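You operate a simulated robot arm through the tools that you are given. There is no shell and no other tool. Be economical: measure what you need, move in short steps, check, and stop when the job is done.

The job below is to be done with a simulated two-armed robot. You get a single attempt, and the scene is never put back.

Task
Take the cap off the bottle on the top of the wooden table and lay it down there.

Only the result counts: the job must be done as asked and must still hold three seconds after the hand-in. Knocking over, shifting, dropping, spilling or breaking anything else fails it. Lids that push on must go on centred and level and be pressed home; caps that screw on are set level and turned clockwise until they are tight.

Robot
Two 7-joint arms with two-finger parallel grippers on one trunk, on a base that drives. Base frame: it is fixed to the floor where the robot stands at the start and does not move with it; the origin is under the middle of the robot, x ahead of it, y to its left, z up. Units: m, degrees, N and s.
The left shoulder is at the start at [0.08, 0.131, 0.947], the right one opposite. With the tool pointing down near the work surface each hand reaches from about 0.4 to 0.86 m from the robot's upright axis, wherever it stands, measured 20 degrees to its own side. Payload 1.57 kg a hand.
The tool frame of a hand sits at the grasp point between the pads (the TCP): z along the fingers, y along the line on which they close. The tips reach 0.03 m beyond it. The gripper opens to 0.11 m. The fingers are 0.024 m wide and 0.012 m thick; the gripper's body (0.048 by 0.112 m) begins 0.078 m behind the TCP.
Orientation is that of the tool frame in the base frame, as a unit quaternion [x, y, z, w]. With the fingers straight down and closing along the base's y, the tool's x points along the base's -x, its y along +y and its z along -z.

Tools
- The arms move only by the tool apply_moves. It takes "left_steps", "right_steps" or both (then of equal length, played together; a hand with none holds still); each is a list of rows, each a list of 6 numbers: the shift along the base's x, y, z in m, then the turn, a rotation vector about the base's x, y, z in degrees. In form: [[tx, ty, tz, rx, ry, rz], ...]. A call has 1 to 10 rows; each row shifts and turns the commanded pose from where the row before left it. "left_gripper" and "right_gripper" are, for a hand that has rows, the opening, from 0 (shut) to 1 (fully open), set as the call begins (left out, the last holds). Rows are played at 5 a second. More than 0.05 m and 8.6 degrees between two rows, or a gripper value outside its range, and nothing of the call is played. Where a pose cannot be reached the arm comes as near as it can. A force on the tool above 40 N (or 10 N above the force at the start of the call, whichever is more), or a blocked arm, ends the call early, and 0.2 s more pass. Each finger travels about 0.108 m/s and halts on what it meets, pressing with about 21 N; the grip force reading is that of the motor and also rises with nothing between the fingers. The clock runs only during rows and for 0.2 s after the last one: add rows that do not move to give the fingers time. It gives the time, the measured TCP pose, the force on the tool (base axes), the opening and the grip force at its end, in the units of the frame above (readings bear some noise), with the torque about the TCP (base axes, N m) and any sound that the robot's microphone picked up.
- Cameras (640 x 400 px; columns grow to the right, rows downward): "scene" is now at [-0.054, 0.0321, 1.4258]; the picture's right is [0.35, -0.94, 0.00], its down [-0.48, -0.18, -0.86] and it looks along [0.80, 0.30, -0.52] (base axes); focal length 256 px, centre (320, 200). "left" rides on the left gripper at [0.07, -0.016, -0.141] in its tool frame; the picture's right is [0.23, 0.97, 0.00], its down [-0.86, 0.20, -0.48] and it looks along [-0.47, 0.11, 0.88] (tool axes); focal length 222 px, centre (320, 200). "right" rides on the right gripper at [0.07, 0.016, -0.141] in its tool frame; the picture's right is [-0.23, 0.97, 0.00], its down [-0.86, -0.20, -0.48] and it looks along [-0.47, -0.11, 0.88] (tool axes); focal length 222 px, centre (320, 200). There is no depth. A picture from a camera that has moved, and an enlarged one, comes with that camera's place and axes in the base frame and with its lens.
- capture(camera): a new picture of that camera. No time passes.
- base_move(legs): drives the robot by 1 to 6 legs, each [ahead, left, turn to the left] in m, m and degrees, along the robot's own axes; the way and the turn of a leg run together, so that a leg with both is an arc; at most 1.5 m and 180 degrees a leg. The arms and the cameras ride along, it lands a little off, and it stops where it bumps. It gives what a move gives.
- turn_head(pan, tilt): turns the head with the scene camera to pan (to the left, within 109 degrees either way) and tilt (down, from -29 to 69), counted from straight ahead of the robot. It gives what a move gives.
- inspect(camera, box): a new picture of the part [left, top, right, bottom] of that camera's present view, enlarged. No time passes.
- close_job(): hands the job in; it is judged then, once.

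Work in short steps. Places have to be worked out from the pictures, the camera data and where the tool is seen: move nearer, look again, correct. Check each grasp and each placing, and mend what went wrong. You have 120 turns and 92 pictures in all, those below and enlarged ones among them. Open the grippers and draw the arms clear of the work before you hand the job in, unless the task says otherwise; then end with one line.

The tools are called as a command line: name --argument value ..., lists and objects as JSON in quotes. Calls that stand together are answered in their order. apply_moves: Moves the arms, as the interface text tells. Its arguments: {"type":"object","properties":{"left_steps":{"type":"array"},"left_gripper":{"type":"number"},"right_steps":{"type":"array"},"right_gripper":{"type":"number"}},"required":[]} The other tools are called the same way: base_move (legs) drives the base; turn_head (pan, tilt) turns the head that bears the scene camera; capture (camera) takes a picture; inspect (camera, box) takes an enlarged picture of a part of a camera's view; close_job () hands the job in.

At the start:

```text
time: 0.0
left_tcp_pos: [0.3592, 0.3653, 1.1845]
left_tool_rot: [0.0, 1.0, 0.0, 0.0]
left_wrist_force: [-1.1, 0.9, -0.9]
left_moment: [-0.01, -0.01, 0.0]
left_width: 0.1098
left_grasp_force: 0.0
right_tcp_pos: [0.5113, -0.0184, 1.1528]
right_tool_rot: [0.0, 1.0, 0.0, 0.0]
right_wrist_force: [0.0, -0.3, 0.2]
right_moment: [0.0, 0.01, -0.01]
right_width: 0.1098
right_grasp_force: 0.0
robot x, y, heading: [-0.001, -0.0031, 0.1]
head pan, tilt: [20.5, 31.1]
```

scene: 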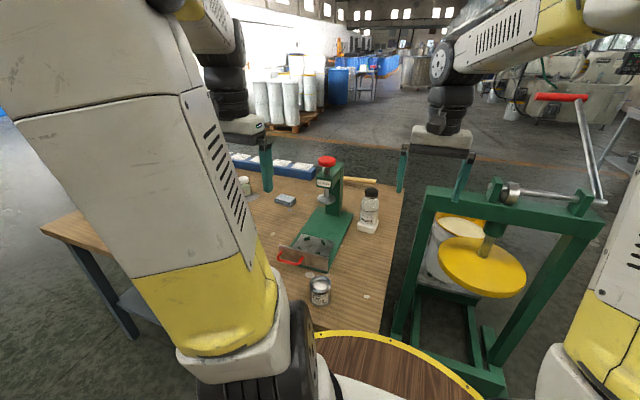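
right: 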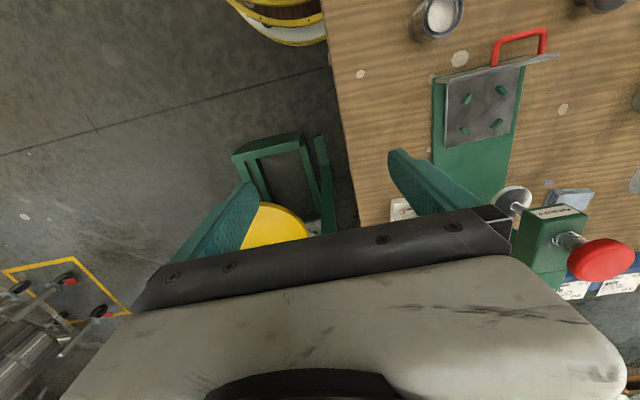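
left: 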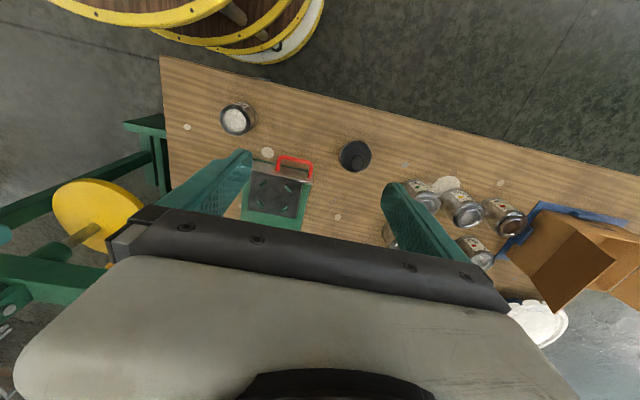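

The scene shows a black-capped bottle right of the green press. I'll enlarge this and the table to be sure which object is the bottle.

inspect --camera "scene" --box '[220, 140, 420, 265]'

inspect --camera "scene" --box '[340, 175, 404, 240]'

```text
3.20 times, centred on (320, 202) of scene
camera zoom: at [-0.054, 0.0321, 1.4258], right [0.35, -0.94, 0.0], down [-0.48, -0.18, -0.86], along [0.8, 0.3, -0.52], focal length 818 px, centre (320, 192)
```

zoom: 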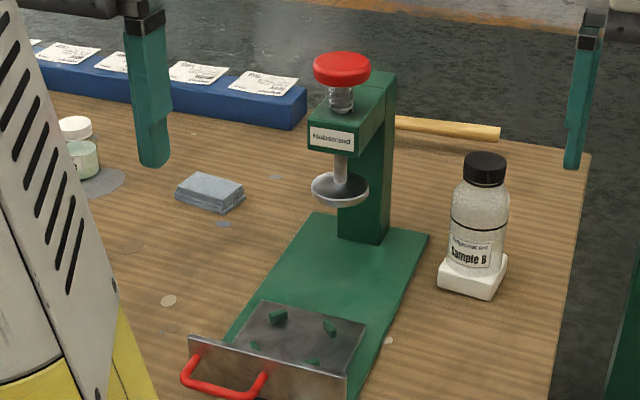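

```text
6.15 times, centred on (372, 208) of scene
camera zoom: at [-0.054, 0.0321, 1.4258], right [0.35, -0.94, 0.0], down [-0.48, -0.18, -0.86], along [0.8, 0.3, -0.52], focal length 1573 px, centre (0, 154)
```

zoom: 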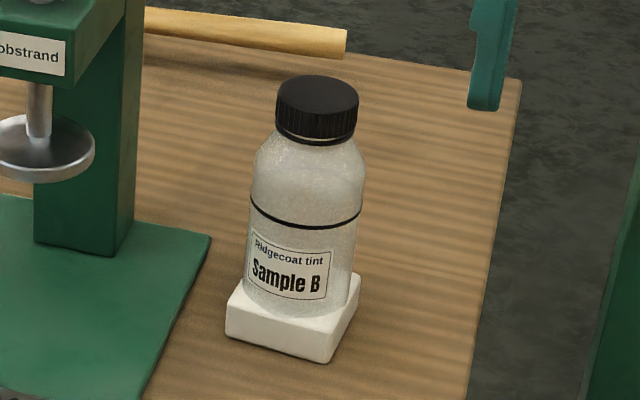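

The Sample B bottle has a ribbed black screw cap and stands near [0.78, 0.14], with its base at about z 0.79 and its top at about 0.97. I want a better look at it and at the other small jar, so I'll turn the head.

turn_head --pan 12 --tilt 35

inspect --camera "left" --box '[330, 130, 530, 280]'

capture --camera "scene"

```text
time: 0.7
left_tcp_pos: [0.3584, 0.365, 1.1846]
left_tool_rot: [0.0, 1.0, 0.0, 0.0]
left_wrist_force: [0.9, -0.4, -0.2]
left_moment: [0.02, 0.03, 0.03]
left_width: 0.1102
left_grasp_force: 0.1
right_tcp_pos: [0.5112, -0.0189, 1.1542]
right_tool_rot: [0.0, 1.0, 0.0, 0.0]
right_wrist_force: [-0.3, 0.0, 0.5]
right_moment: [0.0, 0.02, -0.03]
right_width: 0.1099
right_grasp_force: 0.1
robot x, y, heading: [-0.0005, 0.0011, -0.1]
head pan, tilt: [12.0, 35.0]
```

```text
2.67 times, centred on (430, 205) of left
camera zoom: at [0.2888, 0.3496, 1.3252], right [-0.23, 0.97, 0.0], down [0.86, 0.2, 0.48], along [0.47, 0.11, -0.88], focal length 592 px, centre (27, 187)
```

zoom: 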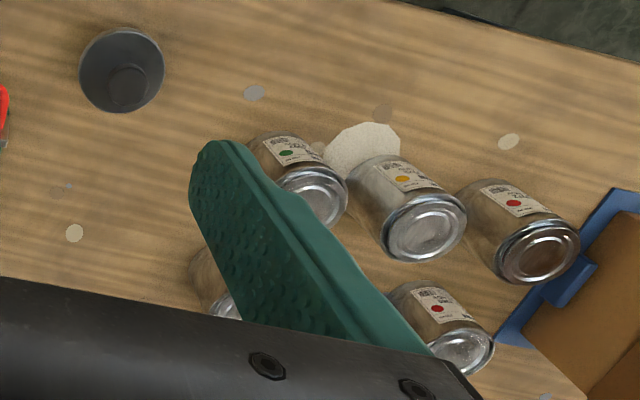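

```text
85 pictures are left
camera scene: at [-0.0522, 0.019, 1.4198], right [0.21, -0.98, 0.0], down [-0.56, -0.12, -0.82], along [0.8, 0.17, -0.57], focal length 256 px, centre (320, 200)
```

scene: 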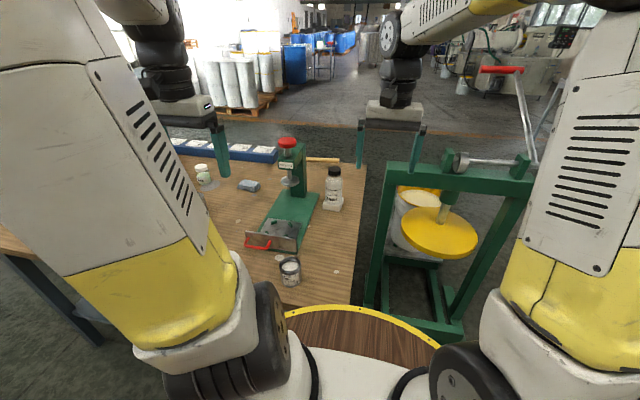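

A small white-capped container stands behind left; I'll enlarge it to rule it in or out.

inspect --camera "scene" --box '[180, 140, 260, 190]'

inspect --camera "scene" --box '[300, 155, 364, 220]'

```text
8.00 times, centred on (220, 165) of scene
camera zoom: at [-0.0522, 0.019, 1.4198], right [0.21, -0.98, 0.0], down [-0.56, -0.12, -0.82], along [0.8, 0.17, -0.57], focal length 2045 px, centre (1120, 480)
```

zoom: 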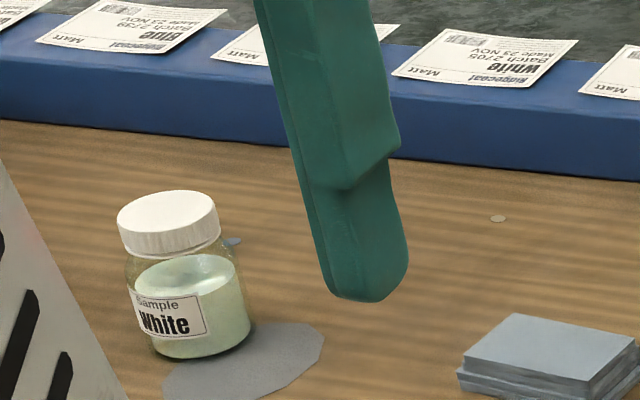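

```text
6.15 times, centred on (332, 188) of scene
camera zoom: at [-0.0522, 0.019, 1.4198], right [0.21, -0.98, 0.0], down [-0.56, -0.12, -0.82], along [0.8, 0.17, -0.57], focal length 1573 px, centre (246, 277)
```

zoom: 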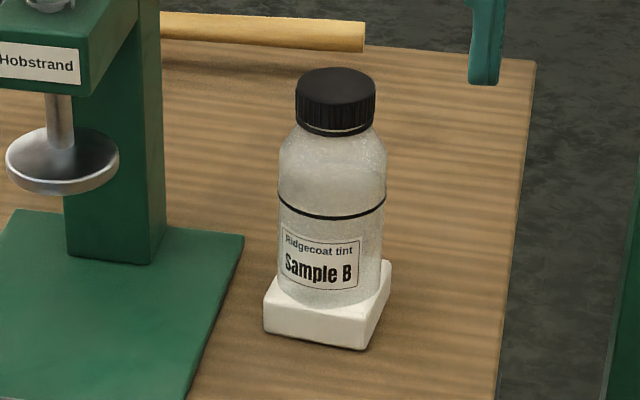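

Sample B is the only bottle; the white container is a jar. I'll bring the left hand high over to the near side of the bottle and shift the right hand out of the way.

apply_moves --left_steps '[[0.03, -0.022, 0.002, 0, 0, 0], [0.03, -0.022, 0.002, 0, 0, 0], [0.03, -0.022, 0.002, 0, 0, 0], [0.03, -0.022, 0.002, 0, 0, 0], [0.03, -0.022, 0.002, 0, 0, 0], [0.03, -0.022, 0.002, 0, 0, 0], [0.03, -0.022, 0.002, 0, 0, 0], [0.03, -0.022, 0.002, 0, 0, 0], [0.03, -0.022, 0.002, 0, 0, 0], [0.03, -0.027, 0.002, 0, 0, 0]]' --right_steps '[[-0.01, -0.02, 0, 0, 0, 0], [-0.01, -0.02, 0, 0, 0, 0], [-0.01, -0.02, 0, 0, 0, 0], [-0.01, -0.02, 0, 0, 0, 0], [-0.01, -0.02, 0, 0, 0, 0], [-0.01, -0.02, 0, 0, 0, 0], [-0.01, -0.02, 0, 0, 0, 0], [-0.01, -0.02, 0, 0, 0, 0], [-0.01, -0.02, 0, 0, 0, 0], [0, -0.02, 0, 0, 0, 0]]'

capture --camera "left"

capture --camera "scene"

```text
time: 2.9
left_tcp_pos: [0.6595, 0.1406, 1.2031]
left_tool_rot: [-0.001, 1.0, 0.0, 0.0]
left_wrist_force: [-0.3, 0.7, -0.8]
left_moment: [-0.04, -0.03, 0.01]
left_width: 0.1101
left_grasp_force: 0.1
right_tcp_pos: [0.4223, -0.2188, 1.1536]
right_tool_rot: [0.0, 1.0, 0.0, 0.0]
right_wrist_force: [-1.2, 0.4, 0.1]
right_moment: [-0.04, -0.07, -0.01]
right_width: 0.1102
right_grasp_force: 0.0
robot x, y, heading: [-0.0, -0.0016, 0.1]
head pan, tilt: [12.0, 35.0]
```

```text
82 pictures are left
camera left: at [0.5891, 0.1255, 1.3446], right [-0.23, 0.97, 0.0], down [0.85, 0.2, 0.48], along [0.47, 0.11, -0.88], focal length 222 px, centre (320, 200)
```

left: 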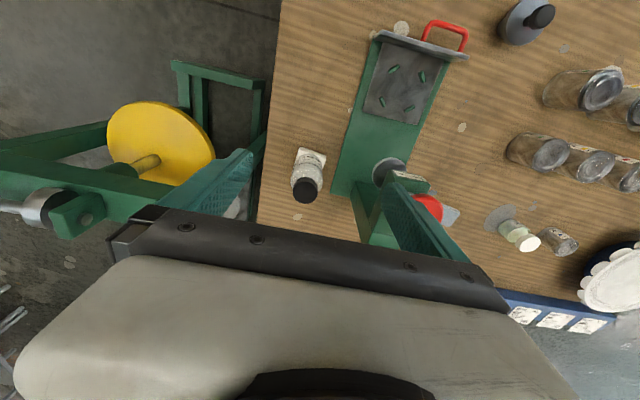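

```text
81 pictures are left
camera scene: at [-0.0525, 0.0193, 1.4198], right [0.21, -0.98, 0.0], down [-0.56, -0.12, -0.82], along [0.8, 0.17, -0.57], focal length 256 px, centre (320, 200)
```

scene: 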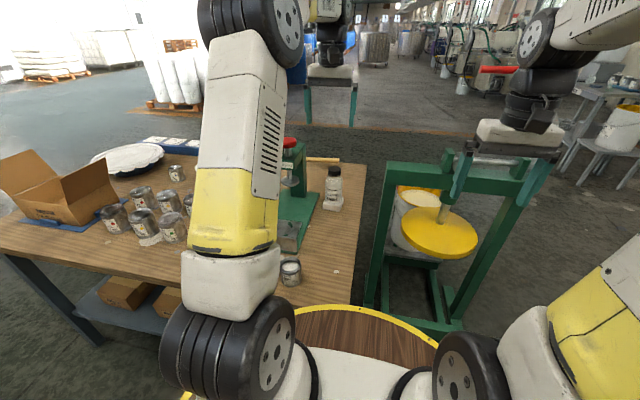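

The bottle is visible in the left wrist camera; I'll enlarge for a finer fix on the cap.

inspect --camera "left" --box '[260, 130, 380, 220]'

inspect --camera "scene" --box '[300, 155, 364, 220]'

```text
4.44 times, centred on (320, 175) of left
camera zoom: at [0.5891, 0.1255, 1.3446], right [-0.23, 0.97, 0.0], down [0.85, 0.2, 0.48], along [0.47, 0.11, -0.88], focal length 987 px, centre (320, 311)
```

zoom: 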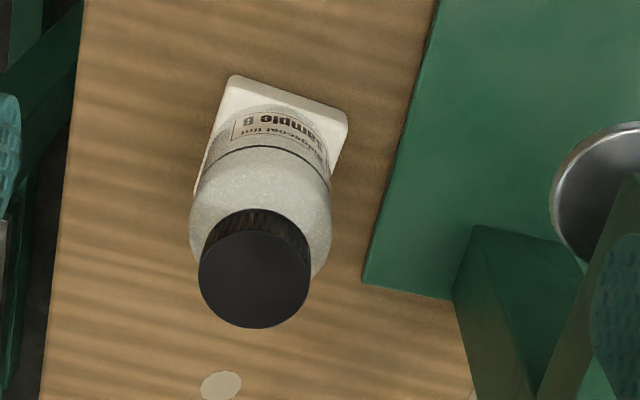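

```text
6.15 times, centred on (332, 188) of scene
camera zoom: at [-0.0525, 0.0193, 1.4198], right [0.21, -0.98, 0.0], down [-0.56, -0.12, -0.82], along [0.8, 0.17, -0.57], focal length 1573 px, centre (246, 277)
```

zoom: 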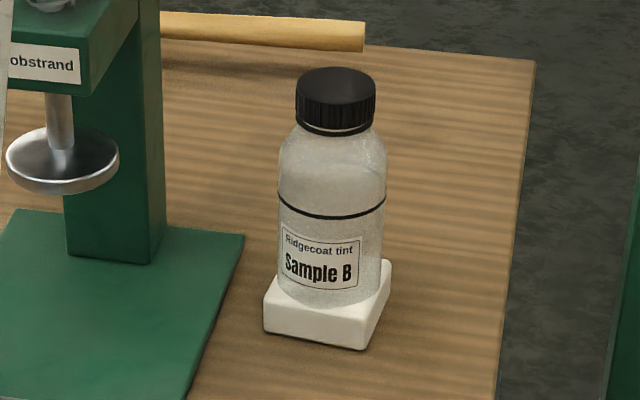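

The two views agree: the cap top is at about [0.776, 0.1405, 0.979] with a diameter of about 46 mm and a height of about 25 mm. I'll move above it, pre-turning the hand clockwise by 64° so there is room to unscrew.

apply_moves --left_steps '[[0.0145, 0, -0.0175, 0, 0, -8], [0.0145, 0, -0.0175, 0, 0, -8], [0.0145, 0, -0.0175, 0, 0, -8], [0.0145, 0, -0.0175, 0, 0, -8], [0.0145, 0, -0.0175, 0, 0, -8], [0.0145, 0, -0.0175, 0, 0, -8], [0.0145, 0, -0.0175, 0, 0, -8], [0.0145, 0, -0.0175, 0, 0, -8], [0, 0, 0, 0, 0, 0]]'

capture --camera "left"

capture --camera "scene"

```text
time: 4.9
left_tcp_pos: [0.7752, 0.1387, 1.0646]
left_tool_rot: [0.53, 0.848, 0.0, 0.0]
left_wrist_force: [0.1, 0.1, -0.1]
left_moment: [-0.01, 0.02, 0.01]
left_width: 0.1099
left_grasp_force: 0.1
right_tcp_pos: [0.4215, -0.2185, 1.1552]
right_tool_rot: [0.0, 1.0, 0.0, 0.0]
right_wrist_force: [-0.1, 0.1, 0.4]
right_moment: [0.04, 0.02, 0.01]
right_width: 0.1099
right_grasp_force: 0.0
robot x, y, heading: [-0.0018, -0.0013, 0.1]
head pan, tilt: [12.0, 35.0]
```

```text
78 pictures are left
camera left: at [0.7306, 0.1959, 1.2058], right [0.78, 0.63, 0.0], down [0.55, -0.68, 0.48], along [0.3, -0.37, -0.88], focal length 222 px, centre (320, 200)
```

left: 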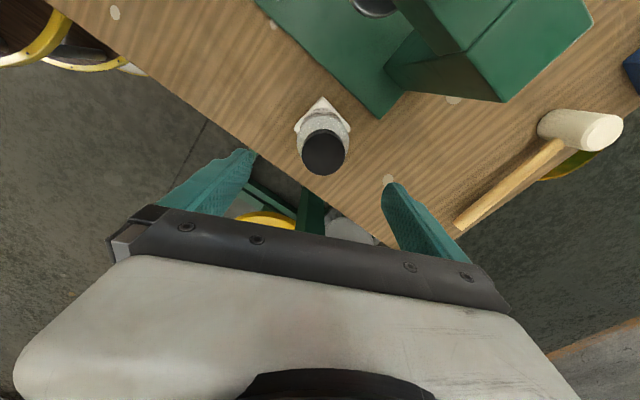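

```text
77 pictures are left
camera scene: at [-0.0521, 0.0189, 1.4198], right [0.21, -0.98, 0.0], down [-0.56, -0.12, -0.82], along [0.8, 0.17, -0.57], focal length 256 px, centre (320, 200)
```

scene: 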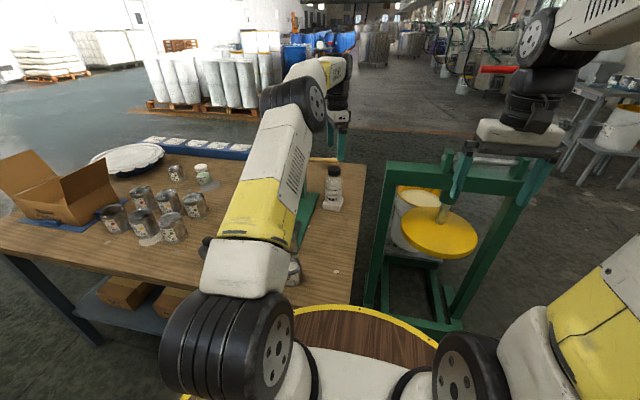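

I'll enlarge the wrist view to refine the centring before going down.

inspect --camera "left" --box '[270, 90, 382, 160]'

inspect --camera "scene" --box '[290, 110, 380, 220]'

```text
5.71 times, centred on (326, 125) of left
camera zoom: at [0.7306, 0.1959, 1.2058], right [0.78, 0.63, 0.0], down [0.55, -0.68, 0.48], along [0.3, -0.37, -0.88], focal length 1269 px, centre (286, 629)
```

zoom: 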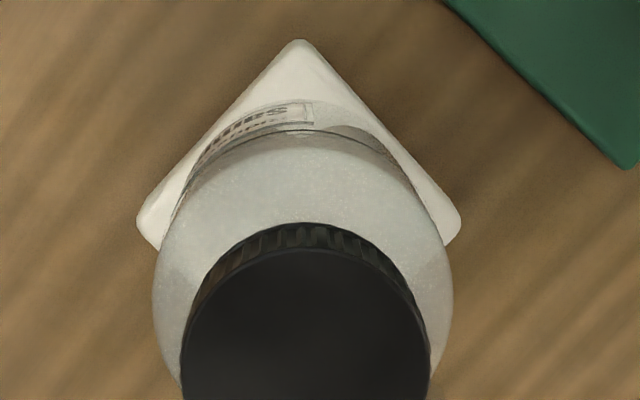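

```text
3.64 times, centred on (335, 165) of scene
camera zoom: at [-0.0521, 0.0189, 1.4198], right [0.21, -0.98, 0.0], down [-0.56, -0.12, -0.82], along [0.8, 0.17, -0.57], focal length 930 px, centre (266, 327)
```

zoom: 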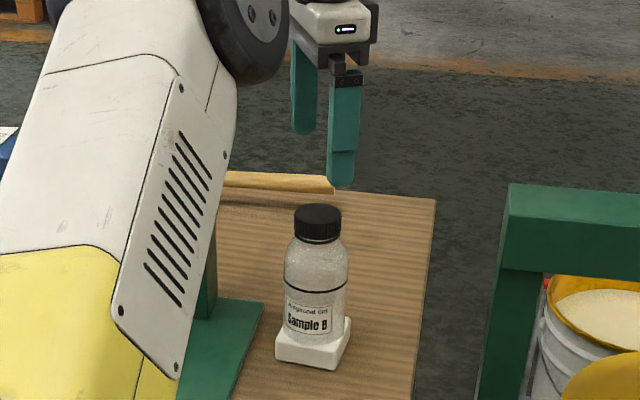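

I judge the cap centre to be at about [0.776, 0.143]. I'll correct by (+1, +4) mm and descend until the tips straddle the cap.

apply_moves --left_steps '[[0.001, 0.004, 0, 0, 0, 0], [0, 0, -0.02, 0, 0, 0], [0, 0, -0.02, 0, 0, 0], [0, 0, -0.02, 0, 0, 0], [0, 0, -0.02, 0, 0, 0], [0, 0, 0, 0, 0, 0]]'

inspect --camera "scene" --box '[300, 140, 364, 205]'

capture --camera "left"

```text
time: 6.3
left_tcp_pos: [0.7744, 0.1452, 0.9831]
left_tool_rot: [0.53, 0.848, 0.0, 0.0]
left_wrist_force: [-0.9, 0.2, 0.7]
left_moment: [-0.02, 0.01, -0.05]
left_width: 0.1101
left_grasp_force: 0.1
right_tcp_pos: [0.422, -0.2182, 1.1543]
right_tool_rot: [0.001, 1.0, 0.0, 0.001]
right_wrist_force: [-0.8, -0.4, 0.0]
right_moment: [0.0, 0.0, 0.0]
right_width: 0.1099
right_grasp_force: 0.0
robot x, y, heading: [-0.0045, -0.0011, -0.2]
head pan, tilt: [12.0, 35.0]
```

```text
6.15 times, centred on (332, 172) of scene
camera zoom: at [-0.0521, 0.0189, 1.4198], right [0.21, -0.98, 0.0], down [-0.56, -0.12, -0.82], along [0.8, 0.17, -0.57], focal length 1573 px, centre (246, 369)
```

zoom: 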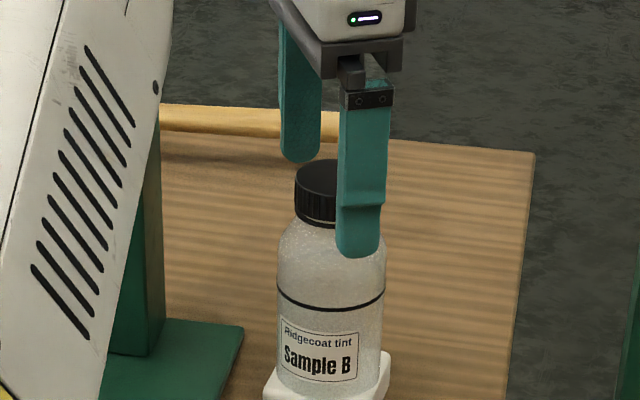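

```text
73 pictures are left
camera left: at [0.7303, 0.2008, 1.1252], right [0.78, 0.63, 0.0], down [0.55, -0.68, 0.48], along [0.3, -0.37, -0.88], focal length 222 px, centre (320, 200)
```

left: 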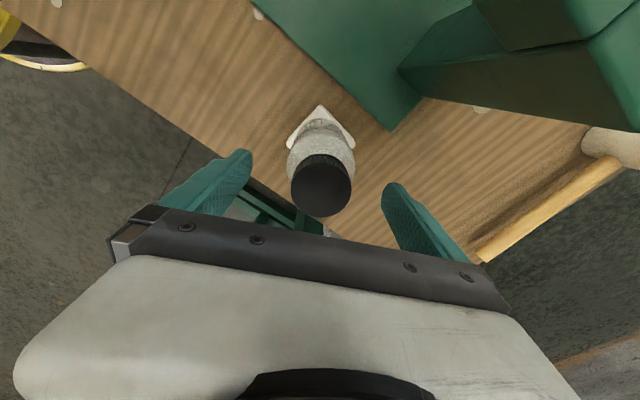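

The cap is centred between the fingers, with the tips level with its lower rim. I'll close the gripper on it.

apply_moves --left_steps '[[0, 0, 0, 0, 0, 0], [0, 0, 0, 0, 0, 0], [0, 0, 0, 0, 0, 0], [0, 0, 0, 0, 0, 0]]' --left_gripper 0

capture --camera "left"

inspect --camera "scene" --box '[300, 155, 364, 220]'

```text
time: 7.3
left_tcp_pos: [0.7762, 0.1448, 0.9847]
left_tool_rot: [0.53, 0.848, 0.0, 0.001]
left_wrist_force: [-0.2, 0.0, -0.9]
left_moment: [-0.04, -0.05, 0.01]
left_width: 0.0478
left_grasp_force: 21.4
right_tcp_pos: [0.4223, -0.2183, 1.1537]
right_tool_rot: [-0.001, 1.0, 0.0, 0.001]
right_wrist_force: [-0.8, -0.2, 0.2]
right_moment: [-0.01, 0.02, 0.03]
right_width: 0.1098
right_grasp_force: 0.0
robot x, y, heading: [-0.0011, -0.0009, -0.0]
head pan, tilt: [12.0, 35.0]
```

```text
72 pictures are left
camera left: at [0.7303, 0.2007, 1.1254], right [0.78, 0.63, 0.0], down [0.55, -0.68, 0.48], along [0.3, -0.37, -0.88], focal length 222 px, centre (320, 200)
```

left: 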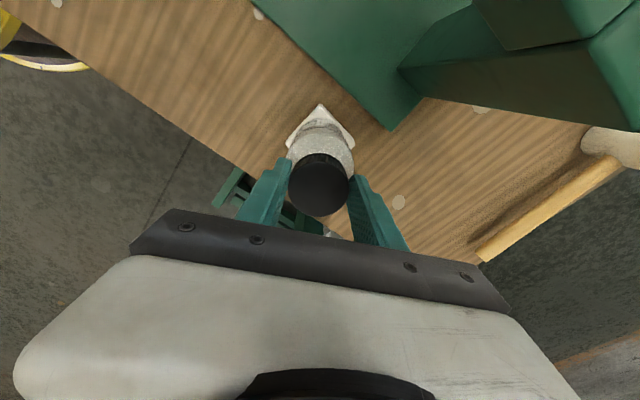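

```text
6.15 times, centred on (332, 188) of scene
camera zoom: at [-0.0521, 0.0189, 1.4198], right [0.21, -0.98, 0.0], down [-0.56, -0.12, -0.82], along [0.8, 0.17, -0.57], focal length 1573 px, centre (246, 277)
```

zoom: 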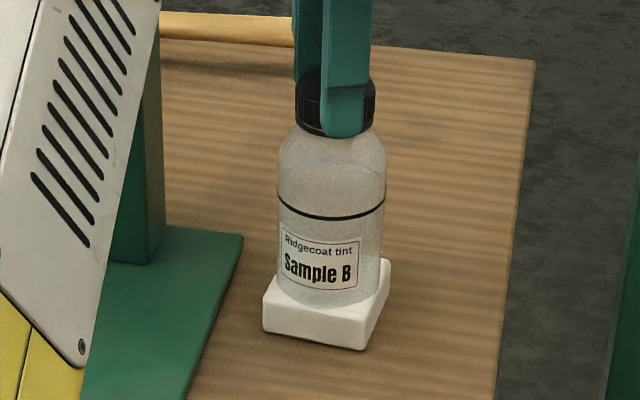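

The cap is gripped (width 48 mm) and the bottle hasn't shifted. I'll make a small test turn counter-clockwise, watching the torque and whether the bottle turns.

apply_moves --left_steps '[[0, 0, 0, 0, 0, 6], [0, 0, 0, 0, 0, 6], [0, 0, 0, 0, 0, 0]]'

inspect --camera "scene" --box '[300, 155, 364, 220]'

```text
time: 8.1
left_tcp_pos: [0.7765, 0.143, 0.9843]
left_tool_rot: [0.437, 0.899, 0.0, 0.0]
left_wrist_force: [0.1, 0.8, 0.4]
left_moment: [-0.01, 0.07, -0.02]
left_width: 0.0475
left_grasp_force: 20.9
right_tcp_pos: [0.4218, -0.218, 1.1543]
right_tool_rot: [0.0, 1.0, 0.0, 0.0]
right_wrist_force: [-0.1, -0.8, 0.4]
right_moment: [0.02, 0.01, -0.02]
right_width: 0.1099
right_grasp_force: 0.1
robot x, y, heading: [-0.0014, 0.0014, 0.0]
head pan, tilt: [12.0, 35.0]
```

```text
6.15 times, centred on (332, 188) of scene
camera zoom: at [-0.0521, 0.0189, 1.4198], right [0.21, -0.98, 0.0], down [-0.56, -0.12, -0.82], along [0.8, 0.17, -0.57], focal length 1573 px, centre (246, 277)
```

zoom: 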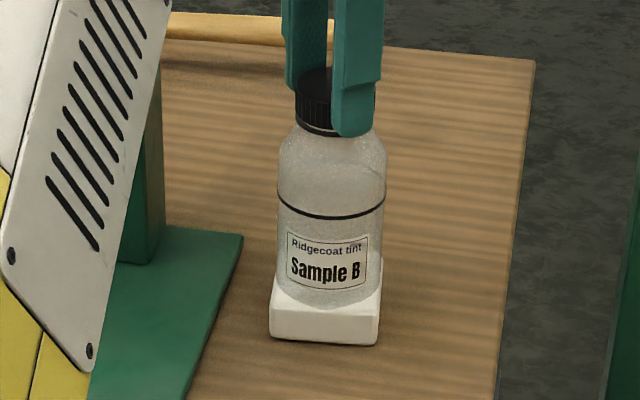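

The bottle turned together with its block, so it must be held. I'll turn the cap back 12° to restore the bottle, and meanwhile tilt the right hand forward so it can grip the bottle body.

apply_moves --left_steps '[[0, 0, 0, 0, 0, -6], [0, 0, 0, 0, 0, -6], [0, 0, 0, 0, 0, 0], [0, 0, 0, 0, 0, 0], [0, 0, 0, 0, 0, 0], [0, 0, 0, 0, 0, 0], [0, 0, 0, 0, 0, 0], [0, 0, 0, 0, 0, 0]]' --right_steps '[[0.01, 0.01, -0.01, 0, -7.5, 0], [0.01, 0.01, -0.01, 0, -7.5, 0], [0.01, 0.01, -0.01, 0, -7.5, 0], [0.01, 0.01, -0.01, 0, -7.5, 0], [0.01, 0.01, -0.01, 0, -7.5, 0], [0.01, 0.01, -0.01, 0, -7.5, 0], [0.01, 0.01, -0.01, 0, -7.5, 0], [0.01, 0.01, -0.01, 0, -7.5, 0]]'

capture --camera "scene"

```text
time: 9.9
left_tcp_pos: [0.7766, 0.1438, 0.9845]
left_tool_rot: [0.53, 0.848, 0.0, -0.001]
left_wrist_force: [-0.3, 0.0, 0.9]
left_moment: [0.07, -0.02, -0.01]
left_width: 0.0467
left_grasp_force: 20.8
right_tcp_pos: [0.5419, -0.1269, 1.1139]
right_tool_rot: [-0.015, 0.865, 0.01, 0.501]
right_wrist_force: [2.7, -10.7, -2.0]
right_moment: [0.53, -0.04, 0.9]
right_width: 0.1103
right_grasp_force: 0.0
right hand out of reach, approached as far as the arm can: row 6, 7, 8
robot x, y, heading: [0.001, -0.0012, 0.0]
head pan, tilt: [12.0, 35.0]
```

```text
69 pictures are left
camera scene: at [-0.0513, 0.0181, 1.4199], right [0.21, -0.98, 0.0], down [-0.56, -0.12, -0.82], along [0.8, 0.17, -0.57], focal length 256 px, centre (320, 200)
```

scene: 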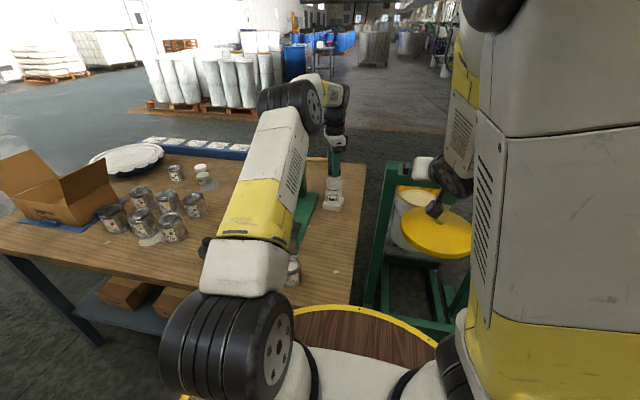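

The right hand reports out of reach with an 11 N side force, so something may be touching. I'll look before doing anything else.

capture --camera "right"

inspect --camera "scene" --box '[340, 120, 520, 260]'

```text
68 pictures are left
camera right: at [0.3864, -0.1147, 1.1245], right [0.08, 0.98, 0.2], down [0.02, -0.2, 0.98], along [1.0, -0.07, -0.03], focal length 222 px, centre (320, 200)
```

right: 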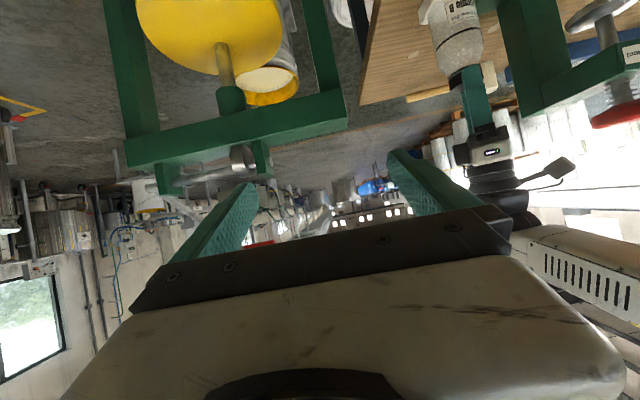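

```text
2.86 times, centred on (430, 190) of scene
camera zoom: at [-0.0513, 0.0181, 1.4199], right [0.21, -0.98, 0.0], down [-0.56, -0.12, -0.82], along [0.8, 0.17, -0.57], focal length 730 px, centre (6, 229)
```

zoom: 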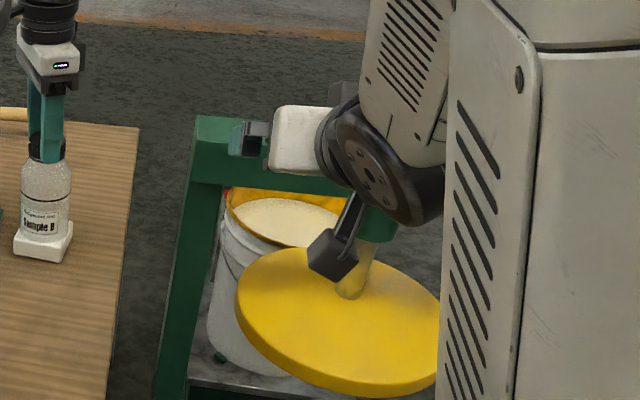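

Nothing is touching; the arm is just cramped with the hand so close in. I'll reach the right hand forward along a free path, towards a point in front of the bottle.

apply_moves --right_steps '[[0.03, 0.018, -0.012, 0, 0, 0], [0.03, 0.018, -0.012, 0, 0, 0], [0.03, 0.018, -0.012, 0, 0, 0], [0.02, 0.018, -0.012, 0, 0, 0], [0, 0, 0, 0, 0, 0]]'

capture --camera "right"

capture --camera "scene"

```text
time: 11.1
left_tcp_pos: [0.7769, 0.1434, 0.9851]
left_tool_rot: [0.53, 0.848, -0.001, 0.0]
left_wrist_force: [-0.4, 0.1, -0.4]
left_moment: [0.0, 0.02, -0.01]
left_width: 0.0467
left_grasp_force: 21.1
right_tcp_pos: [0.6536, -0.0685, 1.0644]
right_tool_rot: [0.001, 0.866, -0.001, 0.501]
right_wrist_force: [-0.5, -0.2, 0.2]
right_moment: [0.02, 0.0, 0.03]
right_width: 0.1101
right_grasp_force: 0.0
robot x, y, heading: [0.0033, -0.0018, 0.1]
head pan, tilt: [12.0, 35.0]
```

```text
66 pictures are left
camera right: at [0.498, -0.0527, 1.0751], right [0.11, 0.97, 0.2], down [0.01, -0.2, 0.98], along [0.99, -0.11, -0.04], focal length 222 px, centre (320, 200)
```

right: 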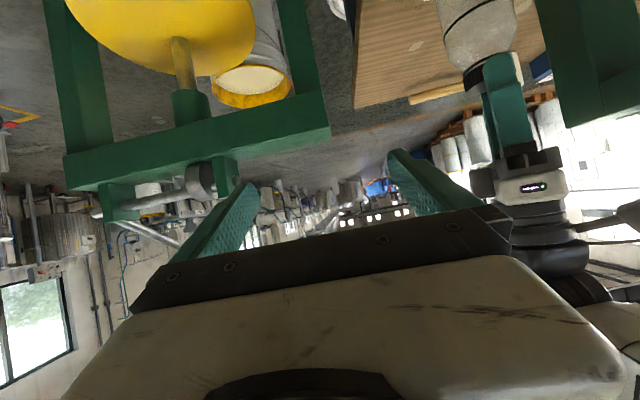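

```text
65 pictures are left
camera scene: at [-0.052, 0.0189, 1.4198], right [0.21, -0.98, 0.0], down [-0.56, -0.12, -0.82], along [0.8, 0.17, -0.57], focal length 256 px, centre (320, 200)
```

scene: 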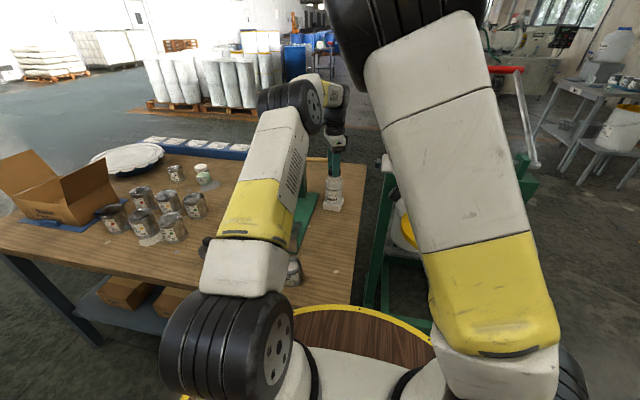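

The right arm is free again (force about 0) and its tilt is exact. Now I'll yaw it 30° to the left and move to a pre-grasp point about 14 cm short of the bottle axis, below the left hand.

apply_moves --right_steps '[[0.003, 0.025, -0.02, 0, 0, 5], [0.003, 0.025, -0.02, 0, 0, 5], [0.003, 0.025, -0.02, 0, 0, 5], [0.003, 0.025, -0.02, 0, 0, 5], [0.003, 0.025, -0.02, 0, 0, 5], [0.002, 0.025, -0.02, 0, 0, 5], [0, 0, 0, 0, 0, 0]]'

capture --camera "right"

capture --camera "scene"

```text
time: 12.7
left_tcp_pos: [0.7761, 0.1448, 0.984]
left_tool_rot: [0.53, 0.848, 0.0, -0.001]
left_wrist_force: [-0.7, -0.2, -0.4]
left_moment: [0.01, 0.0, 0.02]
left_width: 0.0475
left_grasp_force: 20.8
right_tcp_pos: [0.6704, 0.0804, 0.9438]
right_tool_rot: [-0.225, 0.837, 0.13, 0.482]
right_wrist_force: [0.0, -0.3, -0.4]
right_moment: [-0.03, -0.01, 0.01]
right_width: 0.1101
right_grasp_force: 0.1
robot x, y, heading: [0.0024, -0.0006, 0.0]
head pan, tilt: [12.0, 35.0]
```

```text
64 pictures are left
camera right: at [0.528, 0.0166, 0.9544], right [-0.39, 0.9, 0.2], down [0.11, -0.17, 0.98], along [0.91, 0.4, -0.04], focal length 222 px, centre (320, 200)
```

right: 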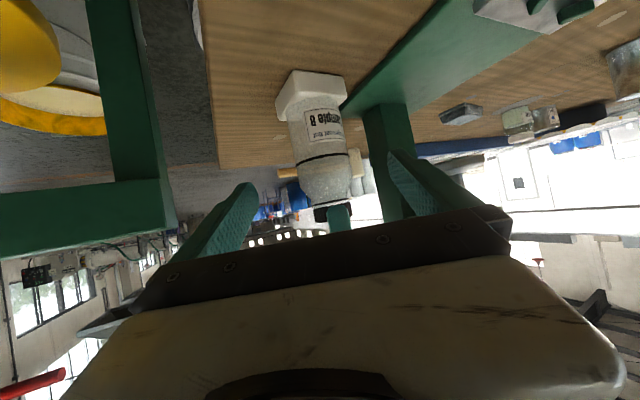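

```text
63 pictures are left
camera scene: at [-0.052, 0.0189, 1.4198], right [0.21, -0.98, 0.0], down [-0.56, -0.12, -0.82], along [0.8, 0.17, -0.57], focal length 256 px, centre (320, 200)
```

scene: 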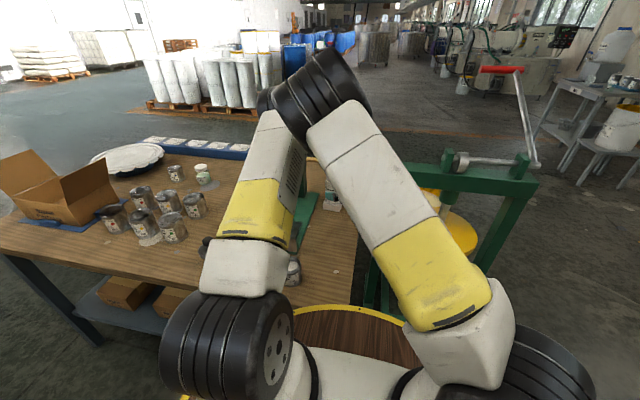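

The bottle lies centred between the right fingers. I'll advance along the finger direction by 0.13 m to straddle the body.

apply_moves --right_steps '[[0.0139, 0.0082, -0.0093, 0, 0, 0], [0.0139, 0.0082, -0.0093, 0, 0, 0], [0.0139, 0.0082, -0.0093, 0, 0, 0], [0.0139, 0.0082, -0.0093, 0, 0, 0], [0.0139, 0.0082, -0.0093, 0, 0, 0], [0.0139, 0.0082, -0.0093, 0, 0, 0], [0.0139, 0.0082, -0.0093, 0, 0, 0], [0, 0, 0, 0, 0, 0]]'

capture --camera "right"

capture --camera "left"

```text
time: 13.6
left_tcp_pos: [0.7759, 0.1584, 0.974]
left_tool_rot: [0.52, 0.854, -0.004, -0.004]
left_wrist_force: [-0.4, -1.2, 13.3]
left_moment: [0.0, 0.31, 0.04]
left_width: 0.0491
left_grasp_force: 21.2
right_tcp_pos: [0.7157, 0.1143, 0.9441]
right_tool_rot: [-0.218, 0.827, 0.144, 0.498]
right_wrist_force: [-0.2, 0.0, -0.2]
right_moment: [0.02, -0.02, -0.04]
right_width: 0.1101
right_grasp_force: 0.0
robot x, y, heading: [-0.0015, 0.0005, -0.2]
head pan, tilt: [12.0, 35.0]
stopped in row 4 (left hand): the force on the tool passed its limit at 44 N (the readings are from after the stop); the commanded pose is now the measured one
```

```text
62 pictures are left
camera right: at [0.5725, 0.0493, 0.9488], right [-0.4, 0.89, 0.22], down [0.08, -0.21, 0.98], along [0.91, 0.41, 0.01], focal length 222 px, centre (320, 200)
```

right: 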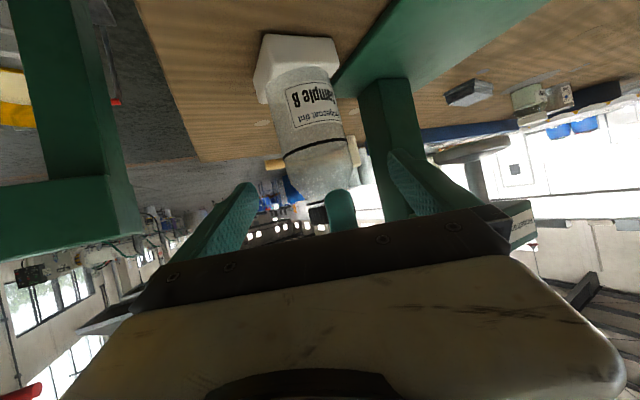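

```text
61 pictures are left
camera left: at [0.731, 0.2143, 1.1148], right [0.76, 0.65, -0.01], down [0.58, -0.67, 0.47], along [0.3, -0.37, -0.88], focal length 222 px, centre (320, 200)
```

left: 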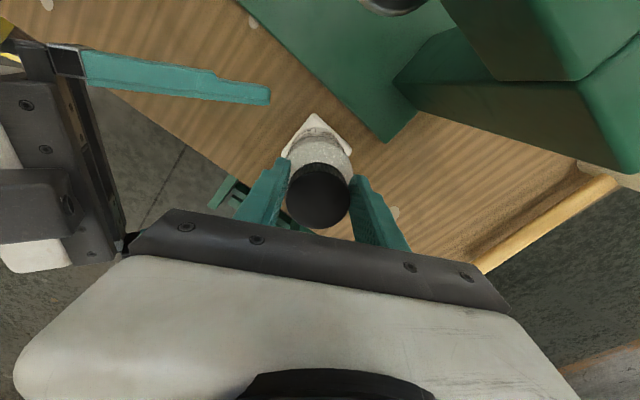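

The hands touched: the left one was pushed about 14 mm in y. I'll back the right hand off along its path and check the bottle.

apply_moves --right_steps '[[-0.02, -0.015, 0.003, 0, 0, 0], [-0.02, -0.015, 0.003, 0, 0, 0], [-0.02, -0.015, 0, 0, 0, 0], [0, 0, 0, 0, 0, 0]]'

capture --camera "right"

capture --camera "scene"

capture --camera "left"

```text
time: 14.6
left_tcp_pos: [0.7755, 0.1584, 0.9731]
left_tool_rot: [0.52, 0.854, -0.003, -0.005]
left_wrist_force: [0.4, -0.8, 13.8]
left_moment: [0.16, 0.05, 0.02]
left_width: 0.049
left_grasp_force: 21.3
right_tcp_pos: [0.6549, 0.0691, 0.9509]
right_tool_rot: [-0.219, 0.827, 0.144, 0.498]
right_wrist_force: [0.0, 0.1, 0.1]
right_moment: [-0.03, 0.01, 0.0]
right_width: 0.1098
right_grasp_force: 0.0
robot x, y, heading: [-0.0002, -0.0003, -0.2]
head pan, tilt: [12.0, 35.0]
```

```text
60 pictures are left
camera right: at [0.5118, 0.004, 0.9541], right [-0.4, 0.89, 0.22], down [0.09, -0.2, 0.98], along [0.91, 0.41, 0.01], focal length 222 px, centre (320, 200)
```

right: 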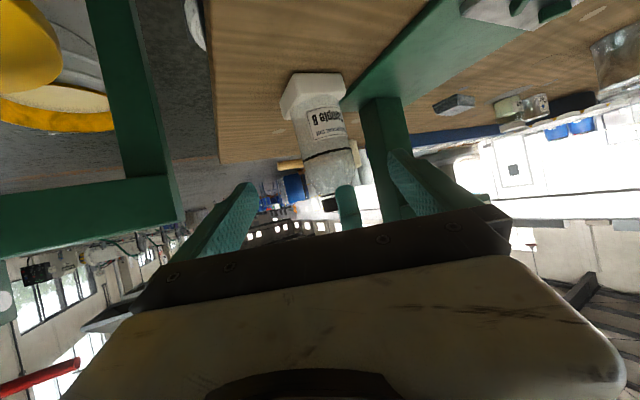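

```text
59 pictures are left
camera scene: at [-0.0524, 0.0188, 1.4198], right [0.21, -0.98, 0.0], down [-0.56, -0.12, -0.82], along [0.8, 0.17, -0.57], focal length 256 px, centre (320, 200)
```

scene: 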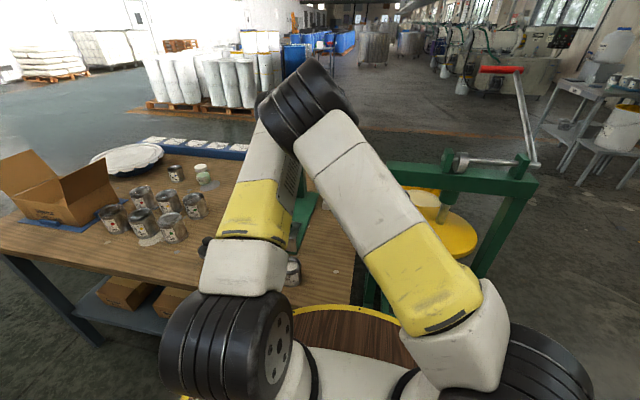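

```text
58 pictures are left
camera left: at [0.7311, 0.2138, 1.1147], right [0.76, 0.65, -0.01], down [0.57, -0.67, 0.47], along [0.3, -0.37, -0.88], focal length 222 px, centre (320, 200)
```

left: 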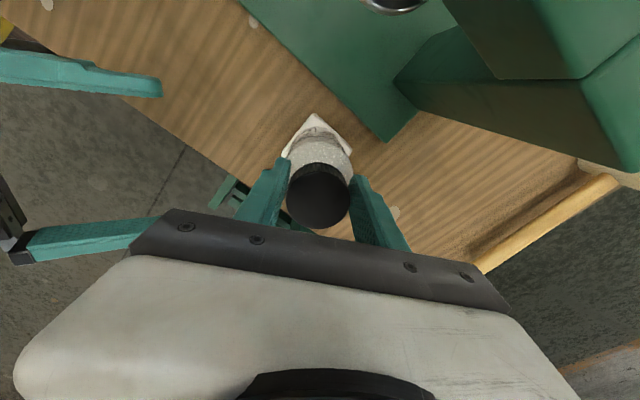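

Left hand now presses down on the bottle (14 N) and is 14 mm off in y. I'll enlarge the right view to see whether the bottle is leaning.

inspect --camera "right" --box '[250, 60, 410, 230]'

inspect --camera "left" --box '[250, 90, 410, 240]'

```text
2.35 times, centred on (330, 145) of right
camera zoom: at [0.5118, 0.004, 0.9541], right [-0.4, 0.89, 0.22], down [0.09, -0.2, 0.98], along [0.91, 0.41, 0.01], focal length 523 px, centre (296, 329)
```

zoom: 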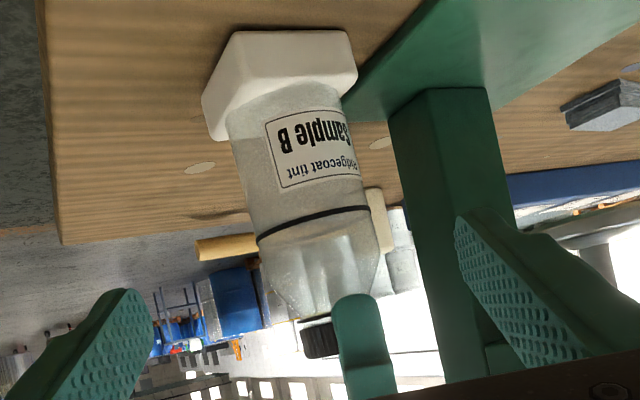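

```text
2.67 times, centred on (330, 165) of left
camera zoom: at [0.7311, 0.2138, 1.1147], right [0.76, 0.65, -0.01], down [0.57, -0.67, 0.47], along [0.3, -0.37, -0.88], focal length 592 px, centre (293, 293)
```

zoom: 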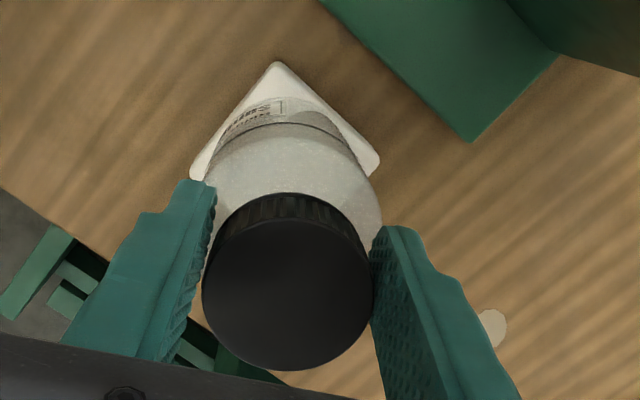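

The block's corner has the same position as before (within 3 mm) and the bottle is upright; only the hand slipped on the cap. I'll back the right hand off further to the right, ease the left hand up a little, then see the load.

apply_moves --left_steps '[[0, 0, 0.002, 0, 0, 0], [0, 0, 0.002, 0, 0, 0], [0, 0, 0, 0, 0, 0], [0, 0, 0, 0, 0, 0]]' --right_steps '[[0, -0.03, 0, 0, 0, 0], [0, -0.03, 0, 0, 0, 0], [0, -0.03, 0, 0, 0, 0], [0, -0.03, 0, 0, 0, 0]]'

capture --camera "scene"

```text
time: 15.6
left_tcp_pos: [0.7761, 0.1606, 0.9756]
left_tool_rot: [0.521, 0.854, -0.004, -0.006]
left_wrist_force: [0.0, 0.4, -0.2]
left_moment: [-0.04, 0.0, 0.02]
left_width: 0.0484
left_grasp_force: 21.0
right_tcp_pos: [0.654, -0.0507, 0.9496]
right_tool_rot: [-0.217, 0.828, 0.143, 0.497]
right_wrist_force: [1.3, -0.5, 0.4]
right_moment: [0.02, 0.01, 0.06]
right_width: 0.1103
right_grasp_force: 0.0
robot x, y, heading: [-0.0059, 0.0011, 0.0]
head pan, tilt: [12.0, 35.0]
```

```text
55 pictures are left
camera scene: at [-0.0521, 0.0189, 1.4198], right [0.21, -0.98, 0.0], down [-0.56, -0.12, -0.82], along [0.8, 0.17, -0.57], focal length 256 px, centre (320, 200)
```

scene: 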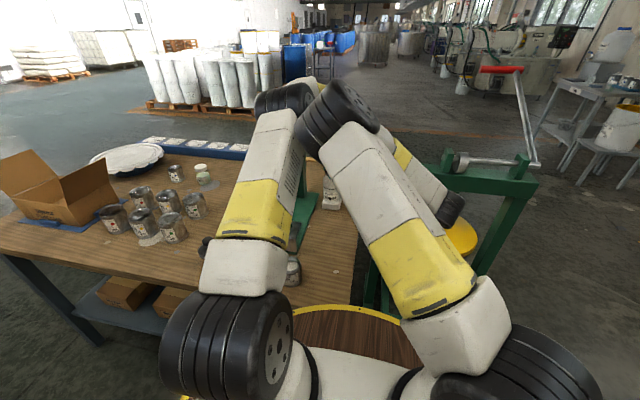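

The load is zero. The elbows cross because the bottle lies to the left of the robot, so I'll release the cap, lift both hands, and later drive the base left to have the bottle centred between both arms.

apply_moves --left_steps '[[0, 0, 0, 0, 0, 0], [0, 0, 0, 0, 0, 0], [0, 0, 0, 0, 0, 0], [0, 0, 0, 0, 0, 0]]' --left_gripper 1

apply_moves --left_steps '[[0, 0, 0.02, 0, 0, 0], [0, 0, 0.03, 0, 0, 0], [0, 0, 0.04, 0, 0, 0], [0, 0, 0.04, 0, 0, 0], [0, 0, 0.04, 0, 0, 0]]' --right_steps '[[-0.03, 0, 0.03, 0, 0, 0], [0, -0.03, 0.03, 0, 0, 0], [0, -0.03, 0.03, 0, 0, -5], [0, 0, 0.03, 0, 0, -5], [0, 0, 0.03, 0, 0, -5]]'

capture --camera "scene"

capture --camera "left"

```text
time: 16.6
left_tcp_pos: [0.7756, 0.1582, 0.9763]
left_tool_rot: [0.521, 0.854, -0.005, -0.004]
left_wrist_force: [-0.7, 0.5, 0.2]
left_moment: [-0.02, -0.02, 0.02]
left_width: 0.1097
left_grasp_force: 0.0
right_tcp_pos: [0.655, -0.0509, 0.9497]
right_tool_rot: [-0.218, 0.827, 0.144, 0.498]
right_wrist_force: [1.5, 0.5, 0.1]
right_moment: [0.0, -0.01, 0.04]
right_width: 0.1104
right_grasp_force: 0.0
robot x, y, heading: [-0.0041, 0.0025, -0.2]
head pan, tilt: [12.0, 35.0]
```

```text
time: 17.8
left_tcp_pos: [0.7656, 0.1588, 1.1345]
left_tool_rot: [0.52, 0.854, -0.004, -0.006]
left_wrist_force: [0.4, 0.1, 0.1]
left_moment: [-0.03, 0.06, 0.0]
left_width: 0.1101
left_grasp_force: 0.0
left hand out of reach, approached as far as the arm can: row 5
right_tcp_pos: [0.6262, -0.1103, 1.0977]
right_tool_rot: [-0.109, 0.849, 0.078, 0.511]
right_wrist_force: [0.8, -0.5, -0.3]
right_moment: [0.05, -0.03, -0.03]
right_width: 0.11
right_grasp_force: 0.0
robot x, y, heading: [-0.0006, -0.0014, -0.1]
head pan, tilt: [12.0, 35.0]
```

```text
54 pictures are left
camera scene: at [-0.0511, 0.0189, 1.4198], right [0.21, -0.98, 0.0], down [-0.56, -0.12, -0.82], along [0.8, 0.17, -0.57], focal length 256 px, centre (320, 200)
```

scene: 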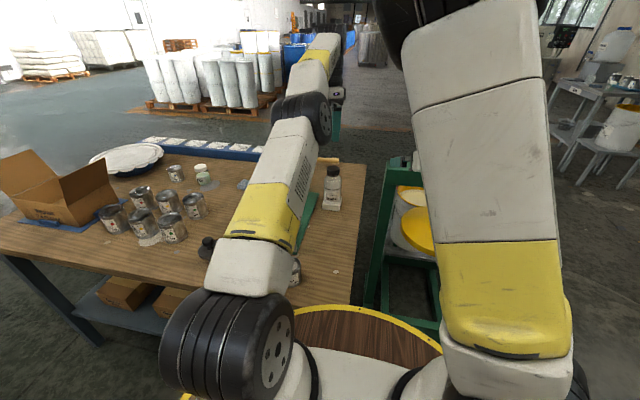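

```text
53 pictures are left
camera left: at [0.7215, 0.2139, 1.2757], right [0.76, 0.65, -0.01], down [0.58, -0.67, 0.47], along [0.3, -0.37, -0.88], focal length 222 px, centre (320, 200)
```

left: 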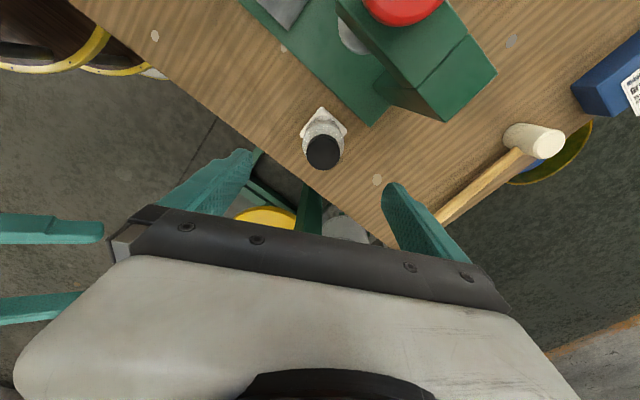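

The bottle stands unharmed. Before driving I'll pull the left hand back and up so that it clears the green press.

apply_moves --left_steps '[[-0.04, 0, 0.015, 0, 0, 0], [-0.04, 0, 0.015, 0, 0, 0], [-0.04, 0, 0.015, 0, 0, 0], [-0.04, 0, 0.015, 0, 0, 0]]'

base_move --legs '[[0, 0.14, 0]]'

capture --camera "scene"

```text
time: 18.8
left_tcp_pos: [0.607, 0.1606, 1.1962]
left_tool_rot: [0.52, 0.854, -0.004, -0.004]
left_wrist_force: [0.2, 0.2, -0.4]
left_moment: [0.02, 0.04, 0.02]
left_width: 0.1101
left_grasp_force: 0.0
right_tcp_pos: [0.6256, -0.1106, 1.098]
right_tool_rot: [-0.109, 0.848, 0.078, 0.512]
right_wrist_force: [0.4, 0.4, -1.0]
right_moment: [0.01, 0.0, 0.02]
right_width: 0.1097
right_grasp_force: 0.0
robot x, y, heading: [0.0019, 0.0046, 0.1]
head pan, tilt: [12.0, 35.0]
```

```text
time: 20.1
left_tcp_pos: [0.6055, 0.2995, 1.1971]
left_tool_rot: [0.521, 0.854, -0.004, -0.005]
left_wrist_force: [0.7, -0.4, 0.6]
left_moment: [0.0, 0.02, 0.01]
left_width: 0.1099
left_grasp_force: 0.1
right_tcp_pos: [0.6264, 0.0284, 1.0982]
right_tool_rot: [-0.109, 0.848, 0.078, 0.512]
right_wrist_force: [0.6, 0.0, 0.3]
right_moment: [-0.02, 0.0, -0.02]
right_width: 0.1098
right_grasp_force: 0.1
robot x, y, heading: [-0.0006, 0.1399, -0.2]
head pan, tilt: [12.0, 35.0]
```

```text
52 pictures are left
camera scene: at [-0.0519, 0.1592, 1.4198], right [0.21, -0.98, 0.0], down [-0.56, -0.12, -0.82], along [0.8, 0.17, -0.57], focal length 256 px, centre (320, 200)
```

scene: 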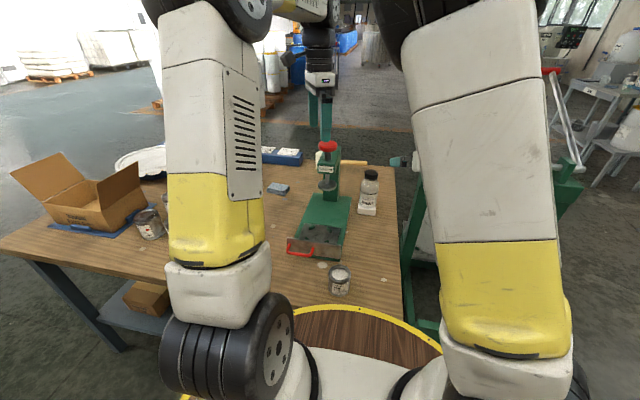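

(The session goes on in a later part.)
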